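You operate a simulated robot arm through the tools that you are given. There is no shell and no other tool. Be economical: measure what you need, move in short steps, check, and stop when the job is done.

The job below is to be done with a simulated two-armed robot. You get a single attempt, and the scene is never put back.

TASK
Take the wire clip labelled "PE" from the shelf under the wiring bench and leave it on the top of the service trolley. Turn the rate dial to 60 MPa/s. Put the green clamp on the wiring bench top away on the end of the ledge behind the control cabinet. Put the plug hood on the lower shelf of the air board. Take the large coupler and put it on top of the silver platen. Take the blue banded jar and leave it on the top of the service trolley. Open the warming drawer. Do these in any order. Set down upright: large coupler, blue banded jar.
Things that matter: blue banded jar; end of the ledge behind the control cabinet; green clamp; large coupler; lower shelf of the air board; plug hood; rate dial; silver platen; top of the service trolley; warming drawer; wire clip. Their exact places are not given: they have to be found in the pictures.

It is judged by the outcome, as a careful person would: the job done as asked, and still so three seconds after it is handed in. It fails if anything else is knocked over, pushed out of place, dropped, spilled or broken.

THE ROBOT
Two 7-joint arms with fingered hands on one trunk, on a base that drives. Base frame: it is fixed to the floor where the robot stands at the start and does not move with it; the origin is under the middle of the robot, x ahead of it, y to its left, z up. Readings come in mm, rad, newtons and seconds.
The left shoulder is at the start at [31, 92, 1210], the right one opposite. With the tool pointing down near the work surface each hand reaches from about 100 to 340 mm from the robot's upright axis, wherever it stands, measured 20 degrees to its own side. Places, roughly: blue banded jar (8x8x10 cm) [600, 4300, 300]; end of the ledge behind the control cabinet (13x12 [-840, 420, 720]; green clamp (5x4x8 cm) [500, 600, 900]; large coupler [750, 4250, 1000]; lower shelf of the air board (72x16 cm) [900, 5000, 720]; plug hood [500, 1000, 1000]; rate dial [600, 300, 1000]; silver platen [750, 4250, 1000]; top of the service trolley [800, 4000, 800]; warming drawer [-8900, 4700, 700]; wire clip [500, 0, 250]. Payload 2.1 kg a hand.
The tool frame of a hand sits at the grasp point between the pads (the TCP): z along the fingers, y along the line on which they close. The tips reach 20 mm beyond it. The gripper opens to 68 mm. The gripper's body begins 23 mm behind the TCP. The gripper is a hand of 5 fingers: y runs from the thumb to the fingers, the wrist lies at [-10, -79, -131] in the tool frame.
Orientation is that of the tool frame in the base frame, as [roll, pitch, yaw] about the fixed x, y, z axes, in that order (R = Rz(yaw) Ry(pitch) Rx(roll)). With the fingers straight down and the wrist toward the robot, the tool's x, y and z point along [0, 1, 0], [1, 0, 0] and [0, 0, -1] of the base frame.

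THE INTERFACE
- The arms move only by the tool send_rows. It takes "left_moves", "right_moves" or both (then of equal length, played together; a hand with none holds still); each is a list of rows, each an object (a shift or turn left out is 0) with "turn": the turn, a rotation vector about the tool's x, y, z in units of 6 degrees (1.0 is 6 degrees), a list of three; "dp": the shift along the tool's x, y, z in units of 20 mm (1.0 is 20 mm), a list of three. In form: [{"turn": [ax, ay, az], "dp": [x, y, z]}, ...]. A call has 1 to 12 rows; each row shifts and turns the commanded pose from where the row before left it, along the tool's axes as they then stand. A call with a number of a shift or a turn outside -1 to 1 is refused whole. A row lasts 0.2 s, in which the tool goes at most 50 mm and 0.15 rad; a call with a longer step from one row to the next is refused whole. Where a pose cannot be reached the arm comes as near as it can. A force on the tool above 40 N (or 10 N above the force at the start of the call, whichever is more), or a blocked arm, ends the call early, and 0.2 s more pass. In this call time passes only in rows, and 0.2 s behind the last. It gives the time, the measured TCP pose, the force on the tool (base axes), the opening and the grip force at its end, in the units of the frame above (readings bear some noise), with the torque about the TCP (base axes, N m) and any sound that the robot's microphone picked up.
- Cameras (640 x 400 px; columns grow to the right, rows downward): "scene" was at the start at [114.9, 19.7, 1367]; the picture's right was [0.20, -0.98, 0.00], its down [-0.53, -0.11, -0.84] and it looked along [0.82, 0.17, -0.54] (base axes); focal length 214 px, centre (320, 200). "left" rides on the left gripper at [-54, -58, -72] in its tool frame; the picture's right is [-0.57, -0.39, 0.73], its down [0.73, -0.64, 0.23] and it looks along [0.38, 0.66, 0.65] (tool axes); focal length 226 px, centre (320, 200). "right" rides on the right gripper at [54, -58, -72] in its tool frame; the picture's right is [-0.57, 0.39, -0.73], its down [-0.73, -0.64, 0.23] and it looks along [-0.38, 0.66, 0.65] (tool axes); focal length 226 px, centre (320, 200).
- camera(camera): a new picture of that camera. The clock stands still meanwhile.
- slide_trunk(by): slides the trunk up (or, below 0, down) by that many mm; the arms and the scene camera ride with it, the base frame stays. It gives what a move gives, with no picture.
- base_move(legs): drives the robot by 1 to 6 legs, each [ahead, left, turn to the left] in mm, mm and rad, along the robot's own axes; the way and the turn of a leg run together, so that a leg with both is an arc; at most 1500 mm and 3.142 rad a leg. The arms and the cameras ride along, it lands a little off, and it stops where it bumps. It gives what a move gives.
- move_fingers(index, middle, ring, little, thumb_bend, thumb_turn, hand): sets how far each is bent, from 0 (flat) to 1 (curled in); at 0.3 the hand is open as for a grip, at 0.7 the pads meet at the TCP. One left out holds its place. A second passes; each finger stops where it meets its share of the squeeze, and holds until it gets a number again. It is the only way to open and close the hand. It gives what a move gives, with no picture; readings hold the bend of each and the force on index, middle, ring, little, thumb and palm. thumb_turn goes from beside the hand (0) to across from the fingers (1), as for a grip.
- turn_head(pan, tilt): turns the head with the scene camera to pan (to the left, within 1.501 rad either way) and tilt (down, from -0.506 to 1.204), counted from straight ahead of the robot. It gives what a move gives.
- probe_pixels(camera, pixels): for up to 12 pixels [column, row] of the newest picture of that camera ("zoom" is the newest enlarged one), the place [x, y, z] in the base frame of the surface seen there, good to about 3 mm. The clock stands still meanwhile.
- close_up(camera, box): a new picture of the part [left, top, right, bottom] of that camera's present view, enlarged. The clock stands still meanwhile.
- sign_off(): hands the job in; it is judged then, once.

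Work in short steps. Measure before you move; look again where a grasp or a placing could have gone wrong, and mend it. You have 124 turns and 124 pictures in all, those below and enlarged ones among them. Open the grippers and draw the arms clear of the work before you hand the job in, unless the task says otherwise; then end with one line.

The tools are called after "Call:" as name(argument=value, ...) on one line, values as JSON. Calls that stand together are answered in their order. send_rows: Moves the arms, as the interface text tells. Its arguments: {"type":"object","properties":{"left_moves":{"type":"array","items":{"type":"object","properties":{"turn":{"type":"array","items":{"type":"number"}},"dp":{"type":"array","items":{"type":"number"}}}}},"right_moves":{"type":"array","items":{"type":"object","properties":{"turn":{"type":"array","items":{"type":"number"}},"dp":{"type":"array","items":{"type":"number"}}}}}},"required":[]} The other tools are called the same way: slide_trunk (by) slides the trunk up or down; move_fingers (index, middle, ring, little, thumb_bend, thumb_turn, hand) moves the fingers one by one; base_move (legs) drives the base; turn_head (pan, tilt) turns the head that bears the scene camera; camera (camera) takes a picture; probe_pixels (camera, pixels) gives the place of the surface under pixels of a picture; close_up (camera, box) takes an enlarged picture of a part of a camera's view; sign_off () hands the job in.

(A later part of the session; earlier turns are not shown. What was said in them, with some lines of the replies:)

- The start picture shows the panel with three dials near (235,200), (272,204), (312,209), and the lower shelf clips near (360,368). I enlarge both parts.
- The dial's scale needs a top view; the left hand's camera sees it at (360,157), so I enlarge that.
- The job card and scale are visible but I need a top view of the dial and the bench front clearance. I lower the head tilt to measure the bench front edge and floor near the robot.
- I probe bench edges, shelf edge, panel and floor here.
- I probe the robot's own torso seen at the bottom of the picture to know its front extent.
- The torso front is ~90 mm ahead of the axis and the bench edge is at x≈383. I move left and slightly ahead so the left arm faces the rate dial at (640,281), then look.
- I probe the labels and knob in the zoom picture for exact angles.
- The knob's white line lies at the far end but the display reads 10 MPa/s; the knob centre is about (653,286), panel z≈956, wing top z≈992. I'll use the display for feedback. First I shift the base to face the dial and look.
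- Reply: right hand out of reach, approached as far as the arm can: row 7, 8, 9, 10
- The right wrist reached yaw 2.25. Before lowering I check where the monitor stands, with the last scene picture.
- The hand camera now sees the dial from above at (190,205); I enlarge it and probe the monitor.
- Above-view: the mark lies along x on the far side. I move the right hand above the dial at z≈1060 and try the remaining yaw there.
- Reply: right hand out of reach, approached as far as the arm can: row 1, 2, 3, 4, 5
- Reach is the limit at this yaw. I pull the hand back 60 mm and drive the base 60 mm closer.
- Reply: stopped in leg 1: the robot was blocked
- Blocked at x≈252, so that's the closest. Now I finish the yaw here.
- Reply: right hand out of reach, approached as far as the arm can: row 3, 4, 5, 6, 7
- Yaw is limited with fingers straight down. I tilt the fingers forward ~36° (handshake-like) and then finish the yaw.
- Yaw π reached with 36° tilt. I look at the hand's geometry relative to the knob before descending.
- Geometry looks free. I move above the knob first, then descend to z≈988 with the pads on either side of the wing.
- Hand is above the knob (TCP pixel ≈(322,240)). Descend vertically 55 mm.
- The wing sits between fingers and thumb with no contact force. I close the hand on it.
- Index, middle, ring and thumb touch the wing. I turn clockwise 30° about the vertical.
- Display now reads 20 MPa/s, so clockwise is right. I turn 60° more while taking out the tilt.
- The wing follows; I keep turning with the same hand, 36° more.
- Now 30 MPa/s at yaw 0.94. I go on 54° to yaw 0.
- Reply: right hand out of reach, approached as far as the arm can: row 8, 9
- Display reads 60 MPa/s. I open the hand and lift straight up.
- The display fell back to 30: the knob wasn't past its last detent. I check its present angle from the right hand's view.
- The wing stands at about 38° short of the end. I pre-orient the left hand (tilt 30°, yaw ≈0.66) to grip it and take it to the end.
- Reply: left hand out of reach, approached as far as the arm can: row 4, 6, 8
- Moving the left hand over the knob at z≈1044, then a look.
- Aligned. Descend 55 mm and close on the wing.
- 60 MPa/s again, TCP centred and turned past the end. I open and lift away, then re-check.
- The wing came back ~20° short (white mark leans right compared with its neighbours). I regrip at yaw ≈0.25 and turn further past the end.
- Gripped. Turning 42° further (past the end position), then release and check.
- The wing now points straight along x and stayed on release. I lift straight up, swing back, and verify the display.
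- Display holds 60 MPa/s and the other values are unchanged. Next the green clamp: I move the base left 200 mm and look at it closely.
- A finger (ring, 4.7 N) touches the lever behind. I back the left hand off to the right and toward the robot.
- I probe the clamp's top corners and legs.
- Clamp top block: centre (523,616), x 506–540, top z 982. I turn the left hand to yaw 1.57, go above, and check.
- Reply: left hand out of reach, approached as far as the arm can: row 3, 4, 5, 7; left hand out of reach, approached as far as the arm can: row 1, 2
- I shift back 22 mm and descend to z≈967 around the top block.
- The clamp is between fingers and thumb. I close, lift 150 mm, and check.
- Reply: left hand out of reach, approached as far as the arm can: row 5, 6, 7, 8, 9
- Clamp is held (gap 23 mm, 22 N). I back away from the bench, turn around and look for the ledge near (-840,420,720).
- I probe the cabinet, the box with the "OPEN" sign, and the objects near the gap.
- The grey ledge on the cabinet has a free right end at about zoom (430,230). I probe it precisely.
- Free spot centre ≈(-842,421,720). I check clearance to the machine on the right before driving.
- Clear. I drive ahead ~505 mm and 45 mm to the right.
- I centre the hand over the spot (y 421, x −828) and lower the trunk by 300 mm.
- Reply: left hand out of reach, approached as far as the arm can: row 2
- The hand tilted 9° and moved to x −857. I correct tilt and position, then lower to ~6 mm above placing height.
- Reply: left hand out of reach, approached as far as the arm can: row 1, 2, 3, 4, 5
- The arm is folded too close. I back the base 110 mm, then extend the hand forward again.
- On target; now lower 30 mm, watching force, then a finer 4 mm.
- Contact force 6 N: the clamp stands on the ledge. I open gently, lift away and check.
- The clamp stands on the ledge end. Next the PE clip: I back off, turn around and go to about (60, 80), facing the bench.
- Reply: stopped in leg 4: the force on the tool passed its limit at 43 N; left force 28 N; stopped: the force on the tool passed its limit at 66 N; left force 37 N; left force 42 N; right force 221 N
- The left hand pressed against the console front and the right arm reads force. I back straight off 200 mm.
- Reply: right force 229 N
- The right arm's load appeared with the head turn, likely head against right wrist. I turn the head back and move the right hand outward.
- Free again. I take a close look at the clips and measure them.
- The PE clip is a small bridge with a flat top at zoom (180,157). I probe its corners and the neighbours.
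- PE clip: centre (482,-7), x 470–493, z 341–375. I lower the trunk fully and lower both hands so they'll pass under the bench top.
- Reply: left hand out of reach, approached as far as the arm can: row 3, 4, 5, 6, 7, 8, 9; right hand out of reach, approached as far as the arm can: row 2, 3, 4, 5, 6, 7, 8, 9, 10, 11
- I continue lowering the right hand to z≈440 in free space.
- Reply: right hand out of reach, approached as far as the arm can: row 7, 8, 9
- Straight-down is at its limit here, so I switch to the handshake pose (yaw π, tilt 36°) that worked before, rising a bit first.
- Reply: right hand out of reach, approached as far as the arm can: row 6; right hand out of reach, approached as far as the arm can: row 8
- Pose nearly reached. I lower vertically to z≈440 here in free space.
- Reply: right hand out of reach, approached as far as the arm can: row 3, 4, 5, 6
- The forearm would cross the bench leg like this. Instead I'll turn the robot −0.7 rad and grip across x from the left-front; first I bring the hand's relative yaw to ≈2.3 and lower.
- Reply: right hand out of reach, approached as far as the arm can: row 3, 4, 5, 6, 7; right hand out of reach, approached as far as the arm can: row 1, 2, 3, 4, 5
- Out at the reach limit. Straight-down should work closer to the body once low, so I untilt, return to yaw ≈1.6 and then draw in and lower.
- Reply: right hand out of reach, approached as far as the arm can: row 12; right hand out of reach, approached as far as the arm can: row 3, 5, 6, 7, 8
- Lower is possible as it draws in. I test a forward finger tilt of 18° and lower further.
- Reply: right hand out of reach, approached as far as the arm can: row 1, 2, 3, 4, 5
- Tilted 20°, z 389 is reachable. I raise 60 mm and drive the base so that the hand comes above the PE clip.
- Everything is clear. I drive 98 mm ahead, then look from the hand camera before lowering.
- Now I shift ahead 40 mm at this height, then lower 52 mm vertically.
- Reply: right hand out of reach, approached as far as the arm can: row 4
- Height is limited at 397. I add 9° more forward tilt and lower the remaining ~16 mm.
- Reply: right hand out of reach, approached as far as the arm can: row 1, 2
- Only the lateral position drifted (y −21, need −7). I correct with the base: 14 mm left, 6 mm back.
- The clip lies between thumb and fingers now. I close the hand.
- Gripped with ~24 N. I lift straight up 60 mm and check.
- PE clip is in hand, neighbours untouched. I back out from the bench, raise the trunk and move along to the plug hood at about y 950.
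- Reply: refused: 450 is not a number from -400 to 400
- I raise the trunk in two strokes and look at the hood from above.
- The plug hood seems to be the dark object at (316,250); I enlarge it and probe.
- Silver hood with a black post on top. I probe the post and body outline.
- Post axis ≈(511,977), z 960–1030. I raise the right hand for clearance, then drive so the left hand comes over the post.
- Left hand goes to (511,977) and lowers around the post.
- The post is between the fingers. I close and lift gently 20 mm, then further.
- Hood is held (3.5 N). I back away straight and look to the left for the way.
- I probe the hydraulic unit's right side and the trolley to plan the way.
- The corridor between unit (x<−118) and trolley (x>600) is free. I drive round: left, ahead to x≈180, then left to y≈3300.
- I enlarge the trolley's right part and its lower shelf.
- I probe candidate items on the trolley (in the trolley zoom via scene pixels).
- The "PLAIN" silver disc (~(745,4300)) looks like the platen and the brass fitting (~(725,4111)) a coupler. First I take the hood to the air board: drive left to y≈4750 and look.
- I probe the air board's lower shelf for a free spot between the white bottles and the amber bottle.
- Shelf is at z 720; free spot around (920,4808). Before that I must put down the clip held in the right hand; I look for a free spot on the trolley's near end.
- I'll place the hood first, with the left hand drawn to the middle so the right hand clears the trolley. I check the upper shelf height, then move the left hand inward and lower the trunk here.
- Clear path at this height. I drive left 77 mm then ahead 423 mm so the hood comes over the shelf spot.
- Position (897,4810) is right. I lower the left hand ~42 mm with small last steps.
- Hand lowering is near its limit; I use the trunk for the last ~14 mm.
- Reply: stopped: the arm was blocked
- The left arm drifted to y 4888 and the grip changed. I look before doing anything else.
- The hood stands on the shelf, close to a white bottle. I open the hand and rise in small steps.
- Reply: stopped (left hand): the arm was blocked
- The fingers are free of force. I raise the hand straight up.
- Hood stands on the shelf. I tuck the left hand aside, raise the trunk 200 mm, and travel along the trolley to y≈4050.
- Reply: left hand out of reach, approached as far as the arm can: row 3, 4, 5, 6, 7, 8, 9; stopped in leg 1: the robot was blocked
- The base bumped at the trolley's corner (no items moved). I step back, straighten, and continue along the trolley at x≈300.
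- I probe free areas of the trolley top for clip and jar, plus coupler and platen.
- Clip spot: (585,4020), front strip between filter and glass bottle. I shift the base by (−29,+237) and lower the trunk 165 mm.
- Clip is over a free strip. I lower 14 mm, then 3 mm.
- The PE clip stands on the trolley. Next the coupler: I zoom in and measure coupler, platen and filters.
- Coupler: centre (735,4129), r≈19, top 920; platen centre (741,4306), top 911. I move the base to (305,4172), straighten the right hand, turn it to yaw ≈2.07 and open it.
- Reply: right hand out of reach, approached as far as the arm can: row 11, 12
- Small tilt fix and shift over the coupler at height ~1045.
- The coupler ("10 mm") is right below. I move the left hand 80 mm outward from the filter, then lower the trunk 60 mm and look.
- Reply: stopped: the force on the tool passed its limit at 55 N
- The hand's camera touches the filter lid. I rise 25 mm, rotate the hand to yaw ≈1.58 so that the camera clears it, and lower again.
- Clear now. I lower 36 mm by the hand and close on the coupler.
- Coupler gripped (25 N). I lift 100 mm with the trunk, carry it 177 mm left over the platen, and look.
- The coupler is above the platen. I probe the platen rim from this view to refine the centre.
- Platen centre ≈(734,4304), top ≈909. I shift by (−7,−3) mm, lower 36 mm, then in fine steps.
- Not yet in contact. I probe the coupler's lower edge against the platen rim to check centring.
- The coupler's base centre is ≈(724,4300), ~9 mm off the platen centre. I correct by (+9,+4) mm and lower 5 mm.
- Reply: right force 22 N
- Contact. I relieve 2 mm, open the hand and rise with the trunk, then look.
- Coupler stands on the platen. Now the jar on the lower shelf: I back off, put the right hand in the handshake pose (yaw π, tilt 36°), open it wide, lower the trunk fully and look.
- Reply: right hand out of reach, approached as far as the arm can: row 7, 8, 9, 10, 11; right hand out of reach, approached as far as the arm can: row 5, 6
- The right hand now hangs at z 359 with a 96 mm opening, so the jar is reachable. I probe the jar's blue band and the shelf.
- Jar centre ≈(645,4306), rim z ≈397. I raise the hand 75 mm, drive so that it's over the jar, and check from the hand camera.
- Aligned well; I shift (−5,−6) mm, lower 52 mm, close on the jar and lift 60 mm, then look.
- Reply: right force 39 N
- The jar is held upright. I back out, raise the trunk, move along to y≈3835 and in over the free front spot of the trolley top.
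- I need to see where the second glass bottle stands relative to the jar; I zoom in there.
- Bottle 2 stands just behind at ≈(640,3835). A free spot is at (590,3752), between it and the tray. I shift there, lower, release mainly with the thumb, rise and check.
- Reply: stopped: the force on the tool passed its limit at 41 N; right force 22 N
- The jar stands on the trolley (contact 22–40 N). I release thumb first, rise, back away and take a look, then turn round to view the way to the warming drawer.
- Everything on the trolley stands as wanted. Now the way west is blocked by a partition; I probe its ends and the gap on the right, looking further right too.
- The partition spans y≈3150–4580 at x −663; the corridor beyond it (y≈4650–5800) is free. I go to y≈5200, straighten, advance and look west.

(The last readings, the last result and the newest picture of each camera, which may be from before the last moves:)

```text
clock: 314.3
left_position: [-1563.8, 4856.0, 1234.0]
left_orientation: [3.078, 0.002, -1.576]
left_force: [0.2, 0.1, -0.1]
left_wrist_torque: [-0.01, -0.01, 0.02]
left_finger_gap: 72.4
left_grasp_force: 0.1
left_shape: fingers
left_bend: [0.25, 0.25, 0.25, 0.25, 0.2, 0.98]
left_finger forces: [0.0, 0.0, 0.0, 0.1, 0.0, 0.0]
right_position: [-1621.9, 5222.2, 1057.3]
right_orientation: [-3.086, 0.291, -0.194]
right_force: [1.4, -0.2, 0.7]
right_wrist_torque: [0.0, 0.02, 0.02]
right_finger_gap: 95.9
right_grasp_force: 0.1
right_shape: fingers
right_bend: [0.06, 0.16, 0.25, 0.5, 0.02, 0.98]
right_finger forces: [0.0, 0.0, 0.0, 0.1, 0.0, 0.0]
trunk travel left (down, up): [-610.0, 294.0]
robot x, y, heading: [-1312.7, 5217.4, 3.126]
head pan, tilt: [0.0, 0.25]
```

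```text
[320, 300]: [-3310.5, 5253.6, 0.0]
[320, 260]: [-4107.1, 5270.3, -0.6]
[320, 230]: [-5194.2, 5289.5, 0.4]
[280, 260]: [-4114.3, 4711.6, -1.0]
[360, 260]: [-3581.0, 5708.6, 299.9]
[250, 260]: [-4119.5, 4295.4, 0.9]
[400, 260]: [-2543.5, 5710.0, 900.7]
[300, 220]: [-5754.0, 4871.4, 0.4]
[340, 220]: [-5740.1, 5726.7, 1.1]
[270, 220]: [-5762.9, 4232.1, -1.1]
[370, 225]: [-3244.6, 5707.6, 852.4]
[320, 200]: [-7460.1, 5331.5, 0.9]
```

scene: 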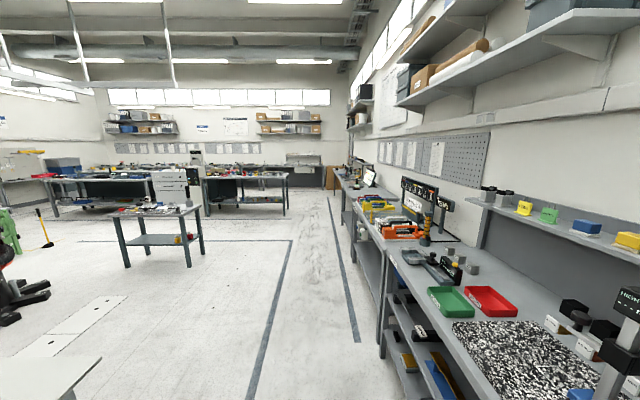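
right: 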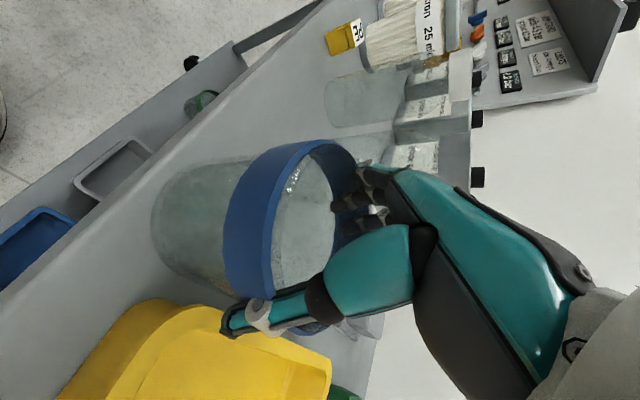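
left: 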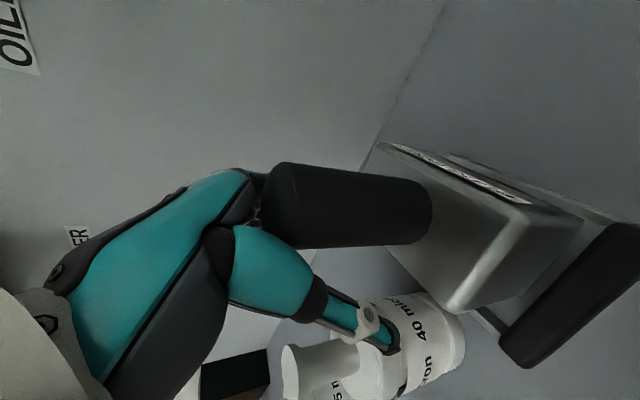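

The corridor is free to x≈−7500. I drive 6.3 m west and look at the drawer.

Call:
base_move(legs=[[1500, 100, 0.014], [1500, 0, 0], [1500, 0, 0], [1500, 0, 0], [300, 150, 0]])

Call:
turn_head(pan=0.15, tilt=0.4)

Call:
camera(camera="scene")

Call:
close_up(camera="scene", box=[220, 120, 460, 300])

```text
refused: leg 1 is longer than a leg can be; nothing moved
```

```text
clock: 315.0
left_position: [-1564.2, 4855.6, 1234.6]
left_orientation: [3.078, 0.003, -1.577]
left_force: [-0.1, 0.1, -0.1]
left_wrist_torque: [0.01, -0.02, 0.04]
left_finger_gap: 72.5
left_grasp_force: 0.1
left_shape: fingers
left_bend: [0.25, 0.25, 0.25, 0.25, 0.2, 0.98]
left_finger forces: [0.1, 0.0, 0.1, 0.0, 0.1, 0.1]
right_position: [-1622.2, 5222.5, 1056.9]
right_orientation: [-3.087, 0.292, -0.195]
right_force: [1.0, 0.9, -0.4]
right_wrist_torque: [-0.02, 0.0, -0.01]
right_finger_gap: 96.0
right_grasp_force: 0.0
right_shape: fingers
right_bend: [0.06, 0.16, 0.25, 0.5, 0.02, 0.98]
right_finger forces: [0.0, 0.1, 0.1, 0.1, 0.0, 0.0]
trunk travel left (down, up): [-610.0, 294.0]
robot x, y, heading: [-1313.2, 5215.6, 3.125]
head pan, tilt: [0.15, 0.4]
```

```text
11 pictures are left
```

scene: 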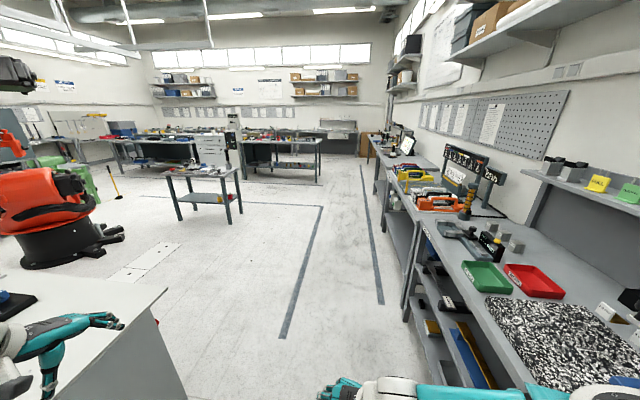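

```text
2.22 times, centred on (340, 210) of scene
```

zoom: 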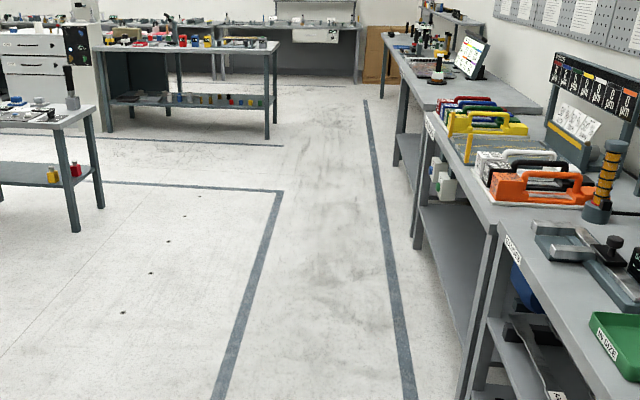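

I resend the drive with legs inside the limit, then step left towards the drawer and look.

Call:
base_move(legs=[[1480, 0, 0.016], [1480, 0, 0], [1480, 0, 0], [1480, 0, 0], [750, 0, 0], [0, 420, 0]])

Call:
turn_head(pan=0.0, tilt=0.7)

Call:
camera(camera="scene")

Call:
probe_pixels(camera="scene", pixels=[[320, 200], [320, 170], [320, 150], [280, 170], [360, 170], [320, 220], [240, 170], [400, 170], [320, 130], [280, 150], [360, 150], [320, 250]])

```text
clock: 349.1
left_position: [-8259.3, 4422.8, 1233.4]
left_orientation: [3.079, 0.0, -1.547]
left_force: [-0.4, 0.0, 0.1]
left_wrist_torque: [-0.03, -0.02, -0.01]
left_finger_gap: 72.5
left_grasp_force: 0.1
left_shape: fingers
left_bend: [0.25, 0.25, 0.25, 0.25, 0.2, 0.98]
left_finger forces: [0.1, 0.0, 0.1, 0.0, 0.0, 0.1]
right_position: [-8328.5, 4789.5, 1056.6]
right_orientation: [-3.089, 0.291, -0.166]
right_force: [0.6, 0.3, -0.1]
right_wrist_torque: [-0.01, 0.0, -0.03]
right_finger_gap: 96.1
right_grasp_force: 0.2
right_shape: fingers
right_bend: [0.06, 0.16, 0.25, 0.5, 0.02, 0.98]
right_finger forces: [0.0, 0.0, 0.1, 0.1, 0.0, 0.0]
trunk travel left (down, up): [-610.0, 294.0]
robot x, y, heading: [-8018.5, 4791.9, -3.129]
head pan, tilt: [0.15, 0.4]
```

```text
clock: 349.9
left_position: [-8259.1, 4424.1, 1233.9]
left_orientation: [3.079, 0.002, -1.549]
left_force: [0.0, 0.3, 0.3]
left_wrist_torque: [0.02, 0.02, -0.01]
left_finger_gap: 72.6
left_grasp_force: 0.0
left_shape: fingers
left_bend: [0.25, 0.25, 0.25, 0.25, 0.2, 0.98]
left_finger forces: [0.1, 0.0, 0.0, 0.0, 0.0, 0.1]
right_position: [-8327.9, 4790.5, 1056.2]
right_orientation: [-3.087, 0.291, -0.169]
right_force: [-0.6, -0.4, 0.4]
right_wrist_torque: [0.0, 0.0, 0.01]
right_finger_gap: 96.1
right_grasp_force: 0.1
right_shape: fingers
right_bend: [0.06, 0.16, 0.25, 0.5, 0.02, 0.98]
right_finger forces: [0.1, 0.1, 0.0, 0.0, 0.0, 0.1]
trunk travel left (down, up): [-610.0, 294.0]
robot x, y, heading: [-8017.1, 4793.5, -3.127]
head pan, tilt: [0.0, 0.7]
```

```text
9 pictures are left
```

scene: 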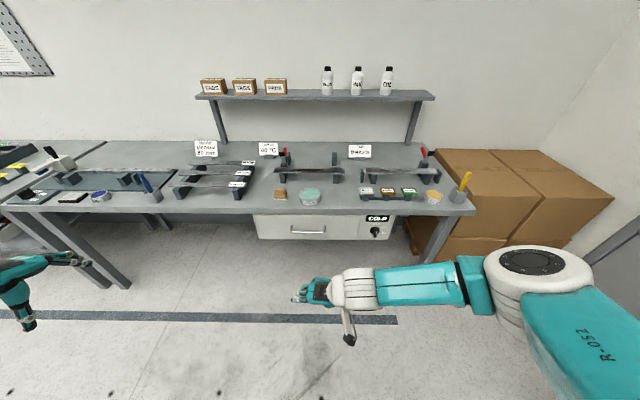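

```text
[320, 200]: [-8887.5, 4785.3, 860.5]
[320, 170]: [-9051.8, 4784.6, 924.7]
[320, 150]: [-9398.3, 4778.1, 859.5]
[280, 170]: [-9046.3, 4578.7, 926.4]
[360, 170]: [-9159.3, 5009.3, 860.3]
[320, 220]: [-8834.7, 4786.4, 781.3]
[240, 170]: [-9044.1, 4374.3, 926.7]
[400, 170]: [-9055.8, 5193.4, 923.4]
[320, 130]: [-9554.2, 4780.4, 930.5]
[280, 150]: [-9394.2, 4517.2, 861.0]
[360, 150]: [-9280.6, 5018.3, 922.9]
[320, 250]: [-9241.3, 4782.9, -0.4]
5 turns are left
```

The warming drawer's bar handle shows at about (308,230). I probe it and pre-pose the left hand with fingers pointing forward, and lower the trunk.

Call:
probe_pixels(camera="scene", pixels=[[292, 229], [300, 231], [308, 231], [316, 231], [324, 231], [308, 228], [308, 234], [308, 240], [308, 220], [260, 225], [340, 228], [308, 210]])

Call:
close_up(camera="scene", box=[250, 205, 400, 250])

Call:
send_rows(left_moves=[{"turn": [-1, 0, 0]}, {"turn": [-1, 0, 0]}, {"turn": [-1, 0, 0]}, {"turn": [-1, 0, 0]}, {"turn": [-1, 0, 0]}, {"turn": [-1, 0, 0]}, {"turn": [-1, 0, 0]}, {"turn": [-1, 0, 0]}, {"turn": [-1, 0, 0]}, {"turn": [-1, 0, 0]}, {"turn": [-1, 0, 0]}, {"turn": [-1, 0, 0]}])

Call:
slide_trunk(by=-400)

Call:
move_fingers(hand="left", index=0.3, middle=0.3, ring=0.3, little=0.3, thumb_bend=0.3)

```text
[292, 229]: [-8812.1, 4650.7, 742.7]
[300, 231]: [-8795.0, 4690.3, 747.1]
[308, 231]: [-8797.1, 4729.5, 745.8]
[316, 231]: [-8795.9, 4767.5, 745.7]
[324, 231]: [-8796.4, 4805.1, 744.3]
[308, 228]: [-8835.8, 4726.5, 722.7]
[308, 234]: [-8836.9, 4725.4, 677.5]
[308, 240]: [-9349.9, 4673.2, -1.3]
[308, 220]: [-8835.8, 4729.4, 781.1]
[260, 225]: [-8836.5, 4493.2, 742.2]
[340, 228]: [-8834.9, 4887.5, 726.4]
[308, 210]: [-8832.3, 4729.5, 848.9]
```

```text
4.27 times, centred on (325, 228) of scene
```

zoom: 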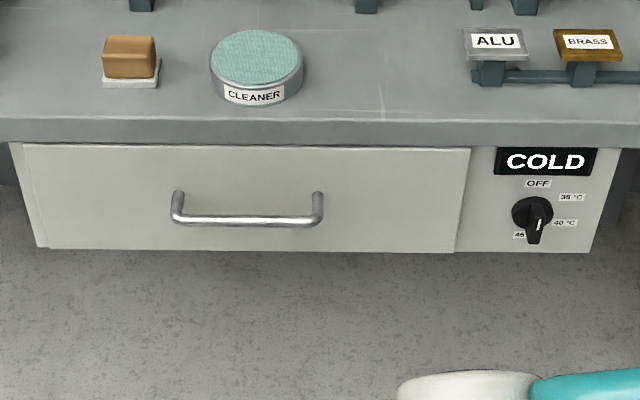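

```text
clock: 352.6
left_position: [-8259.3, 4423.9, 1233.7]
left_orientation: [1.821, 0.002, -1.55]
left_force: [-0.1, 1.0, 0.3]
left_wrist_torque: [-0.03, 0.02, 0.01]
left_finger_gap: 72.6
left_grasp_force: 0.0
left_shape: fingers
left_bend: [0.25, 0.25, 0.25, 0.25, 0.2, 0.98]
left_finger forces: [0.0, 0.0, 0.1, 0.0, 0.1, 0.1]
right_position: [-8328.7, 4789.8, 1055.6]
right_orientation: [-3.087, 0.291, -0.167]
right_force: [0.6, 0.2, 0.0]
right_wrist_torque: [-0.01, 0.01, 0.02]
right_finger_gap: 96.2
right_grasp_force: 0.1
right_shape: fingers
right_bend: [0.06, 0.16, 0.25, 0.5, 0.02, 0.98]
right_finger forces: [0.1, 0.0, 0.1, 0.0, 0.0, 0.0]
trunk travel left (down, up): [-610.0, 294.0]
robot x, y, heading: [-8016.6, 4792.1, -3.131]
head pan, tilt: [0.0, 0.7]
```

```text
clock: 356.4
left_position: [-8259.1, 4423.8, 833.4]
left_orientation: [1.822, 0.002, -1.552]
left_force: [0.3, 0.1, -0.3]
left_wrist_torque: [0.02, 0.0, 0.0]
left_finger_gap: 72.7
left_grasp_force: 0.0
left_shape: fingers
left_bend: [0.25, 0.25, 0.25, 0.25, 0.2, 0.98]
left_finger forces: [0.0, 0.0, 0.0, 0.1, 0.0, 0.1]
right_position: [-8328.4, 4790.2, 655.6]
right_orientation: [-3.087, 0.291, -0.165]
right_force: [0.4, 0.1, 0.1]
right_wrist_torque: [-0.01, 0.01, -0.02]
right_finger_gap: 96.1
right_grasp_force: 0.1
right_shape: fingers
right_bend: [0.06, 0.16, 0.25, 0.5, 0.02, 0.98]
right_finger forces: [0.1, 0.0, 0.0, 0.0, 0.0, 0.1]
trunk travel left (down, up): [-210.0, 694.0]
robot x, y, heading: [-8015.1, 4790.9, -3.133]
head pan, tilt: [0.0, 0.7]
```

```text
clock: 357.4
left_position: [-8259.6, 4423.1, 834.3]
left_orientation: [1.823, 0.001, -1.548]
left_force: [0.1, 0.0, -0.8]
left_wrist_torque: [-0.01, -0.01, 0.0]
left_finger_gap: 63.0
left_grasp_force: 0.1
left_shape: fingers
left_bend: [0.3, 0.3, 0.3, 0.3, 0.3, 0.98]
left_finger forces: [0.0, 0.1, 0.1, 0.0, 0.0, 0.1]
right_position: [-8328.4, 4790.9, 657.2]
right_orientation: [-3.087, 0.291, -0.166]
right_force: [-1.3, 0.5, 0.5]
right_wrist_torque: [-0.02, -0.04, 0.0]
right_finger_gap: 95.7
right_grasp_force: 0.0
right_shape: fingers
right_bend: [0.06, 0.16, 0.25, 0.5, 0.02, 0.98]
right_finger forces: [0.0, 0.0, 0.0, 0.1, 0.0, 0.0]
trunk travel left (down, up): [-210.0, 694.0]
robot x, y, heading: [-8018.5, 4790.4, -3.126]
head pan, tilt: [0.0, 0.7]
4 turns are left
```

Bar handle: front x≈−8796, y 4650–4810, z≈745; face x −8836. I extend the left hand, lower the trunk 89 mm, and bring the hand just in front of the bar with the base.

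Call:
send_rows(left_moves=[{"dp": [-0.745, 0.234, 0.91]}, {"dp": [-0.745, 0.234, 0.91]}, {"dp": [-0.745, 0.234, 0.91]}, {"dp": [-0.745, 0.234, 0.91]}, {"dp": [-0.745, 0.234, 0.91]}, {"dp": [-0.745, 0.234, 0.91]}, {"dp": [-0.745, 0.234, 0.91]}, {"dp": [-0.745, 0.234, 0.91]}, {"dp": [-0.745, 0.234, 0.91]}, {"dp": [-0.745, 0.234, 0.91]}])

Call:
slide_trunk(by=-89)

Call:
base_move(legs=[[0, -169, 0], [306, 0, 0]])

Call:
camera(camera="left")

```text
clock: 359.6
left_position: [-8449.4, 4568.5, 835.2]
left_orientation: [1.821, 0.001, -1.55]
left_force: [0.0, 0.4, -0.8]
left_wrist_torque: [0.03, 0.05, 0.02]
left_finger_gap: 62.8
left_grasp_force: 0.0
left_shape: fingers
left_bend: [0.3, 0.3, 0.3, 0.3, 0.3, 0.98]
left_finger forces: [0.0, 0.0, 0.1, 0.0, 0.1, 0.1]
right_position: [-8328.4, 4789.7, 656.3]
right_orientation: [-3.087, 0.291, -0.165]
right_force: [0.5, 0.3, 0.8]
right_wrist_torque: [0.01, 0.01, -0.03]
right_finger_gap: 96.2
right_grasp_force: 0.1
right_shape: fingers
right_bend: [0.06, 0.16, 0.25, 0.5, 0.02, 0.98]
right_finger forces: [0.0, 0.0, 0.0, 0.0, 0.0, 0.0]
trunk travel left (down, up): [-210.0, 694.0]
robot x, y, heading: [-8017.7, 4794.4, -3.13]
head pan, tilt: [0.0, 0.7]
```

```text
clock: 360.8
left_position: [-8450.5, 4569.6, 745.8]
left_orientation: [1.823, 0.003, -1.551]
left_force: [-0.1, 0.3, 0.4]
left_wrist_torque: [0.03, 0.01, -0.01]
left_finger_gap: 63.0
left_grasp_force: 0.0
left_shape: fingers
left_bend: [0.3, 0.3, 0.3, 0.3, 0.3, 0.98]
left_finger forces: [0.1, 0.0, 0.0, 0.0, 0.0, 0.0]
right_position: [-8328.1, 4788.4, 567.1]
right_orientation: [-3.087, 0.291, -0.165]
right_force: [-0.3, -0.2, -0.5]
right_wrist_torque: [0.0, 0.02, -0.03]
right_finger_gap: 96.0
right_grasp_force: 0.2
right_shape: fingers
right_bend: [0.06, 0.16, 0.25, 0.5, 0.02, 0.98]
right_finger forces: [0.1, 0.0, 0.0, 0.0, 0.0, 0.0]
trunk travel left (down, up): [-121.0, 783.0]
robot x, y, heading: [-8014.1, 4791.7, -3.129]
head pan, tilt: [0.0, 0.7]
```

```text
clock: 364.0
left_position: [-8759.6, 4730.9, 744.7]
left_orientation: [1.822, 0.002, -1.546]
left_force: [-1.2, 0.3, -0.5]
left_wrist_torque: [-0.02, 0.0, -0.02]
left_finger_gap: 62.6
left_grasp_force: 0.1
left_shape: fingers
left_bend: [0.3, 0.3, 0.3, 0.3, 0.3, 0.98]
left_finger forces: [0.0, 0.1, 0.0, 0.1, 0.0, 0.0]
right_position: [-8638.7, 4953.0, 567.4]
right_orientation: [-3.087, 0.29, -0.162]
right_force: [0.4, -0.6, -0.2]
right_wrist_torque: [-0.02, 0.01, 0.0]
right_finger_gap: 96.1
right_grasp_force: 0.0
right_shape: fingers
right_bend: [0.06, 0.16, 0.25, 0.5, 0.02, 0.98]
right_finger forces: [0.1, 0.0, 0.0, 0.0, 0.0, 0.0]
trunk travel left (down, up): [-121.0, 783.0]
robot x, y, heading: [-8328.8, 4956.8, -3.123]
head pan, tilt: [0.0, 0.7]
```

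```text
7 pictures are left
3 turns are left
```

left: 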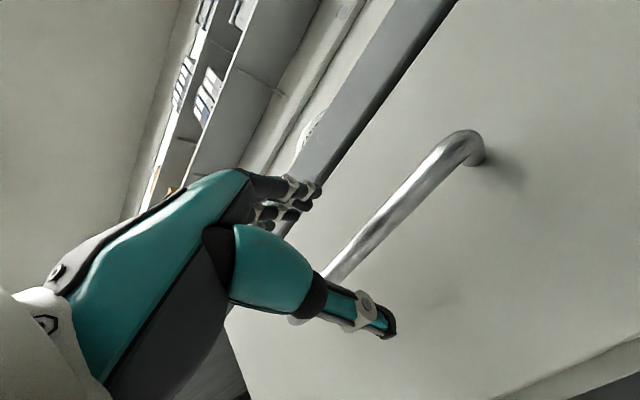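

The bar is between fingers and thumb. I advance 38 mm, close on it, and pull the drawer by driving back.

Call:
base_move(legs=[[38, 0, 0]])

Call:
move_fingers(hand="left", index=0.85, middle=0.85, ring=0.85, little=0.85, thumb_bend=0.85)

Call:
base_move(legs=[[-120, 0, 0]])

Call:
base_move(legs=[[-140, 0, 0]])

Call:
camera(camera="scene")

Call:
camera(camera="left")

```text
clock: 364.8
left_position: [-8798.4, 4731.1, 745.7]
left_orientation: [1.823, 0.002, -1.543]
left_force: [-0.2, 0.5, -0.2]
left_wrist_torque: [0.0, 0.0, -0.01]
left_finger_gap: 62.8
left_grasp_force: 0.2
left_shape: fingers
left_bend: [0.3, 0.3, 0.3, 0.3, 0.3, 0.98]
left_finger forces: [0.0, 0.1, 0.1, 0.1, 0.0, 0.1]
right_position: [-8675.1, 4952.7, 566.3]
right_orientation: [-3.087, 0.292, -0.164]
right_force: [0.1, -0.3, 0.2]
right_wrist_torque: [-0.02, 0.0, 0.01]
right_finger_gap: 96.2
right_grasp_force: 0.0
right_shape: fingers
right_bend: [0.06, 0.16, 0.25, 0.5, 0.02, 0.98]
right_finger forces: [0.0, 0.0, 0.1, 0.1, 0.1, 0.1]
trunk travel left (down, up): [-121.0, 783.0]
robot x, y, heading: [-8365.7, 4957.4, -3.124]
head pan, tilt: [0.0, 0.7]
```

```text
clock: 365.8
left_position: [-8797.9, 4731.5, 744.9]
left_orientation: [1.824, 0.002, -1.545]
left_force: [0.2, -1.4, -7.1]
left_wrist_torque: [-0.11, 0.11, -0.15]
left_finger_gap: 0.0
left_grasp_force: 8.7
left_shape: fingers
left_bend: [0.84, 0.85, 0.84, 0.84, 0.76, 0.97]
left_finger forces: [0.0, 0.0, 2.0, 5.2, 11.0, 0.1]
right_position: [-8676.5, 4952.6, 567.2]
right_orientation: [-3.086, 0.291, -0.162]
right_force: [0.2, 0.0, -0.2]
right_wrist_torque: [0.01, 0.02, -0.02]
right_finger_gap: 95.9
right_grasp_force: 0.1
right_shape: fingers
right_bend: [0.06, 0.16, 0.25, 0.5, 0.02, 0.98]
right_finger forces: [0.0, 0.1, 0.1, 0.0, 0.1, 0.1]
trunk travel left (down, up): [-121.0, 783.0]
robot x, y, heading: [-8369.4, 4959.1, -3.124]
head pan, tilt: [0.0, 0.7]
```

```text
clock: 367.1
left_position: [-8678.8, 4732.1, 744.6]
left_orientation: [1.823, 0.003, -1.545]
left_force: [1.0, -7.2, -10.7]
left_wrist_torque: [-0.16, 0.19, -0.23]
left_finger_gap: 0.1
left_grasp_force: 8.9
left_shape: fingers
left_bend: [0.85, 0.85, 0.84, 0.84, 0.77, 0.98]
left_finger forces: [0.0, 0.0, 1.3, 4.4, 13.1, 0.0]
right_position: [-8556.2, 4953.8, 567.5]
right_orientation: [-3.086, 0.291, -0.162]
right_force: [0.2, 0.0, 0.0]
right_wrist_torque: [0.02, 0.0, 0.01]
right_finger_gap: 96.2
right_grasp_force: 0.1
right_shape: fingers
right_bend: [0.06, 0.16, 0.25, 0.5, 0.02, 0.98]
right_finger forces: [0.0, 0.0, 0.1, 0.0, 0.0, 0.0]
trunk travel left (down, up): [-121.0, 783.0]
robot x, y, heading: [-8246.4, 4957.0, -3.123]
head pan, tilt: [0.0, 0.7]
```

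```text
clock: 368.4
left_position: [-8539.4, 4734.5, 744.9]
left_orientation: [1.824, 0.003, -1.546]
left_force: [1.4, -10.9, -10.6]
left_wrist_torque: [-0.21, 0.19, -0.3]
left_finger_gap: 0.1
left_grasp_force: 9.0
left_shape: fingers
left_bend: [0.85, 0.85, 0.84, 0.84, 0.77, 0.99]
left_finger forces: [0.0, 0.1, 0.8, 3.7, 12.7, 0.0]
right_position: [-8417.2, 4955.8, 565.8]
right_orientation: [-3.084, 0.291, -0.163]
right_force: [-0.4, -0.5, -0.4]
right_wrist_torque: [-0.01, 0.03, 0.0]
right_finger_gap: 96.0
right_grasp_force: 0.0
right_shape: fingers
right_bend: [0.06, 0.16, 0.25, 0.5, 0.02, 0.98]
right_finger forces: [0.1, 0.1, 0.0, 0.0, 0.1, 0.0]
trunk travel left (down, up): [-121.0, 783.0]
robot x, y, heading: [-8104.2, 4961.3, -3.127]
head pan, tilt: [0.0, 0.7]
```

```text
6 pictures are left
```

scene: 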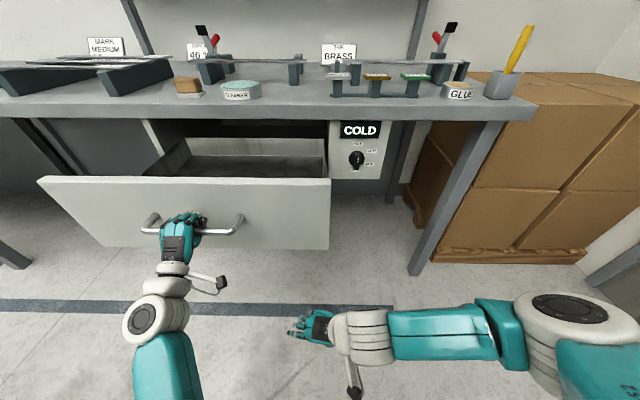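

```text
5 pictures are left
2 turns are left
```

left: 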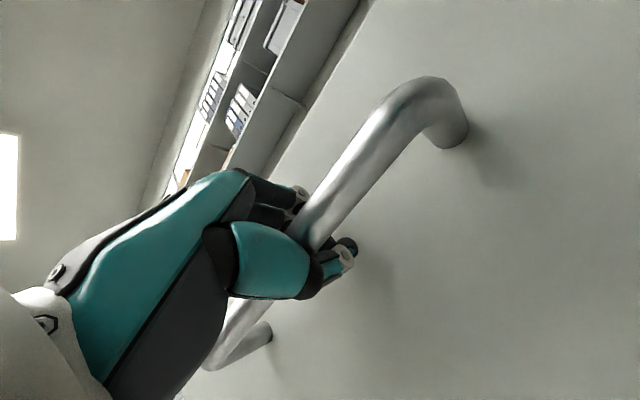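

The drawer is open by ~260 mm. I pull a little further, open the hand wide, and back clear.

Call:
base_move(legs=[[-50, 0, 0]])

Call:
move_fingers(hand="left", index=0.1, middle=0.1, ring=0.1, little=0.1, thumb_bend=0.1)

Call:
base_move(legs=[[-300, 0, 0]])

Call:
camera(camera="scene")

```text
clock: 369.3
left_position: [-8508.8, 4736.5, 743.3]
left_orientation: [1.832, 0.002, -1.549]
left_force: [-23.3, -4.8, -6.2]
left_wrist_torque: [-0.1, 0.1, -0.42]
left_finger_gap: 0.0
left_grasp_force: 13.8
left_shape: fingers
left_bend: [0.84, 0.82, 0.79, 0.77, 0.73, 0.97]
left_finger forces: [0.0, 6.2, 6.6, 9.4, 5.4, 0.0]
right_position: [-8384.7, 4957.7, 566.2]
right_orientation: [-3.085, 0.288, -0.166]
right_force: [0.4, 0.8, 0.0]
right_wrist_torque: [0.02, -0.02, -0.03]
right_finger_gap: 95.7
right_grasp_force: 0.1
right_shape: fingers
right_bend: [0.06, 0.16, 0.25, 0.5, 0.02, 0.98]
right_finger forces: [0.0, 0.1, 0.0, 0.0, 0.0, 0.0]
trunk travel left (down, up): [-121.0, 783.0]
robot x, y, heading: [-8072.2, 4959.9, -3.126]
head pan, tilt: [0.0, 0.7]
stopped in leg 1: the force on the tool passed its limit at 58 N (the readings are from after the stop); the commanded pose is now the measured one
```

```text
clock: 370.3
left_position: [-8506.1, 4735.8, 743.8]
left_orientation: [1.825, 0.001, -1.546]
left_force: [-0.2, -0.2, -0.3]
left_wrist_torque: [0.0, -0.01, 0.04]
left_finger_gap: 90.7
left_grasp_force: 0.1
left_shape: fingers
left_bend: [0.1, 0.1, 0.1, 0.1, 0.1, 0.98]
left_finger forces: [0.1, 0.0, 0.0, 0.0, 0.0, 0.0]
right_position: [-8384.0, 4959.0, 566.4]
right_orientation: [-3.087, 0.292, -0.167]
right_force: [0.2, 0.9, -0.5]
right_wrist_torque: [0.0, 0.01, 0.0]
right_finger_gap: 96.3
right_grasp_force: 0.0
right_shape: fingers
right_bend: [0.06, 0.16, 0.25, 0.5, 0.02, 0.98]
right_finger forces: [0.1, 0.0, 0.1, 0.0, 0.0, 0.1]
trunk travel left (down, up): [-121.0, 783.0]
robot x, y, heading: [-8070.4, 4962.1, -3.126]
head pan, tilt: [0.0, 0.7]
```

```text
clock: 372.4
left_position: [-8206.2, 4740.2, 744.5]
left_orientation: [1.824, 0.001, -1.542]
left_force: [-0.8, 0.3, -0.1]
left_wrist_torque: [0.04, -0.01, -0.02]
left_finger_gap: 91.0
left_grasp_force: 0.0
left_shape: fingers
left_bend: [0.1, 0.1, 0.1, 0.1, 0.1, 0.98]
left_finger forces: [0.1, 0.0, 0.0, 0.0, 0.0, 0.0]
right_position: [-8082.6, 4960.0, 566.8]
right_orientation: [-3.086, 0.292, -0.163]
right_force: [0.4, -0.2, 0.0]
right_wrist_torque: [0.02, -0.01, 0.03]
right_finger_gap: 95.7
right_grasp_force: 0.1
right_shape: fingers
right_bend: [0.06, 0.16, 0.25, 0.5, 0.02, 0.98]
right_finger forces: [0.0, 0.1, 0.0, 0.0, 0.0, 0.0]
trunk travel left (down, up): [-121.0, 783.0]
robot x, y, heading: [-7772.9, 4967.0, -3.124]
head pan, tilt: [0.0, 0.7]
```

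```text
4 pictures are left
1 turns are left
```

scene: 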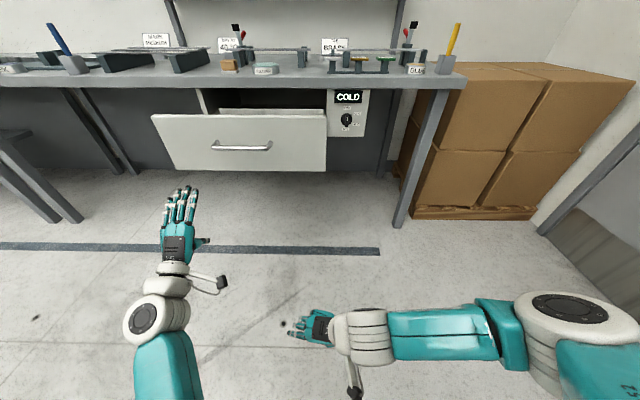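

The last picture shows the drawer fully open at its stop, both hands open and clear of it. I hand the job in.

Call:
sign_off()

```text
The job is handed in.
```

All seven tasks are done and handed in. The rate dial display last read 60 MPa/s, the warming drawer is open to its stop, and the PE clip, green clamp, plug hood, large coupler and blue banded jar are at their places. The coupler and jar are standing upright. During the work a hand touched the lever on the wiring bench, pressed against the console front and pushed on the 25 micron filter's lid. The base also bumped the trolley's corner, and the hood came down close beside a white bottle on the air board shelf. Nothing looked knocked over or moved in later pictures, but I did not re-measure those items.
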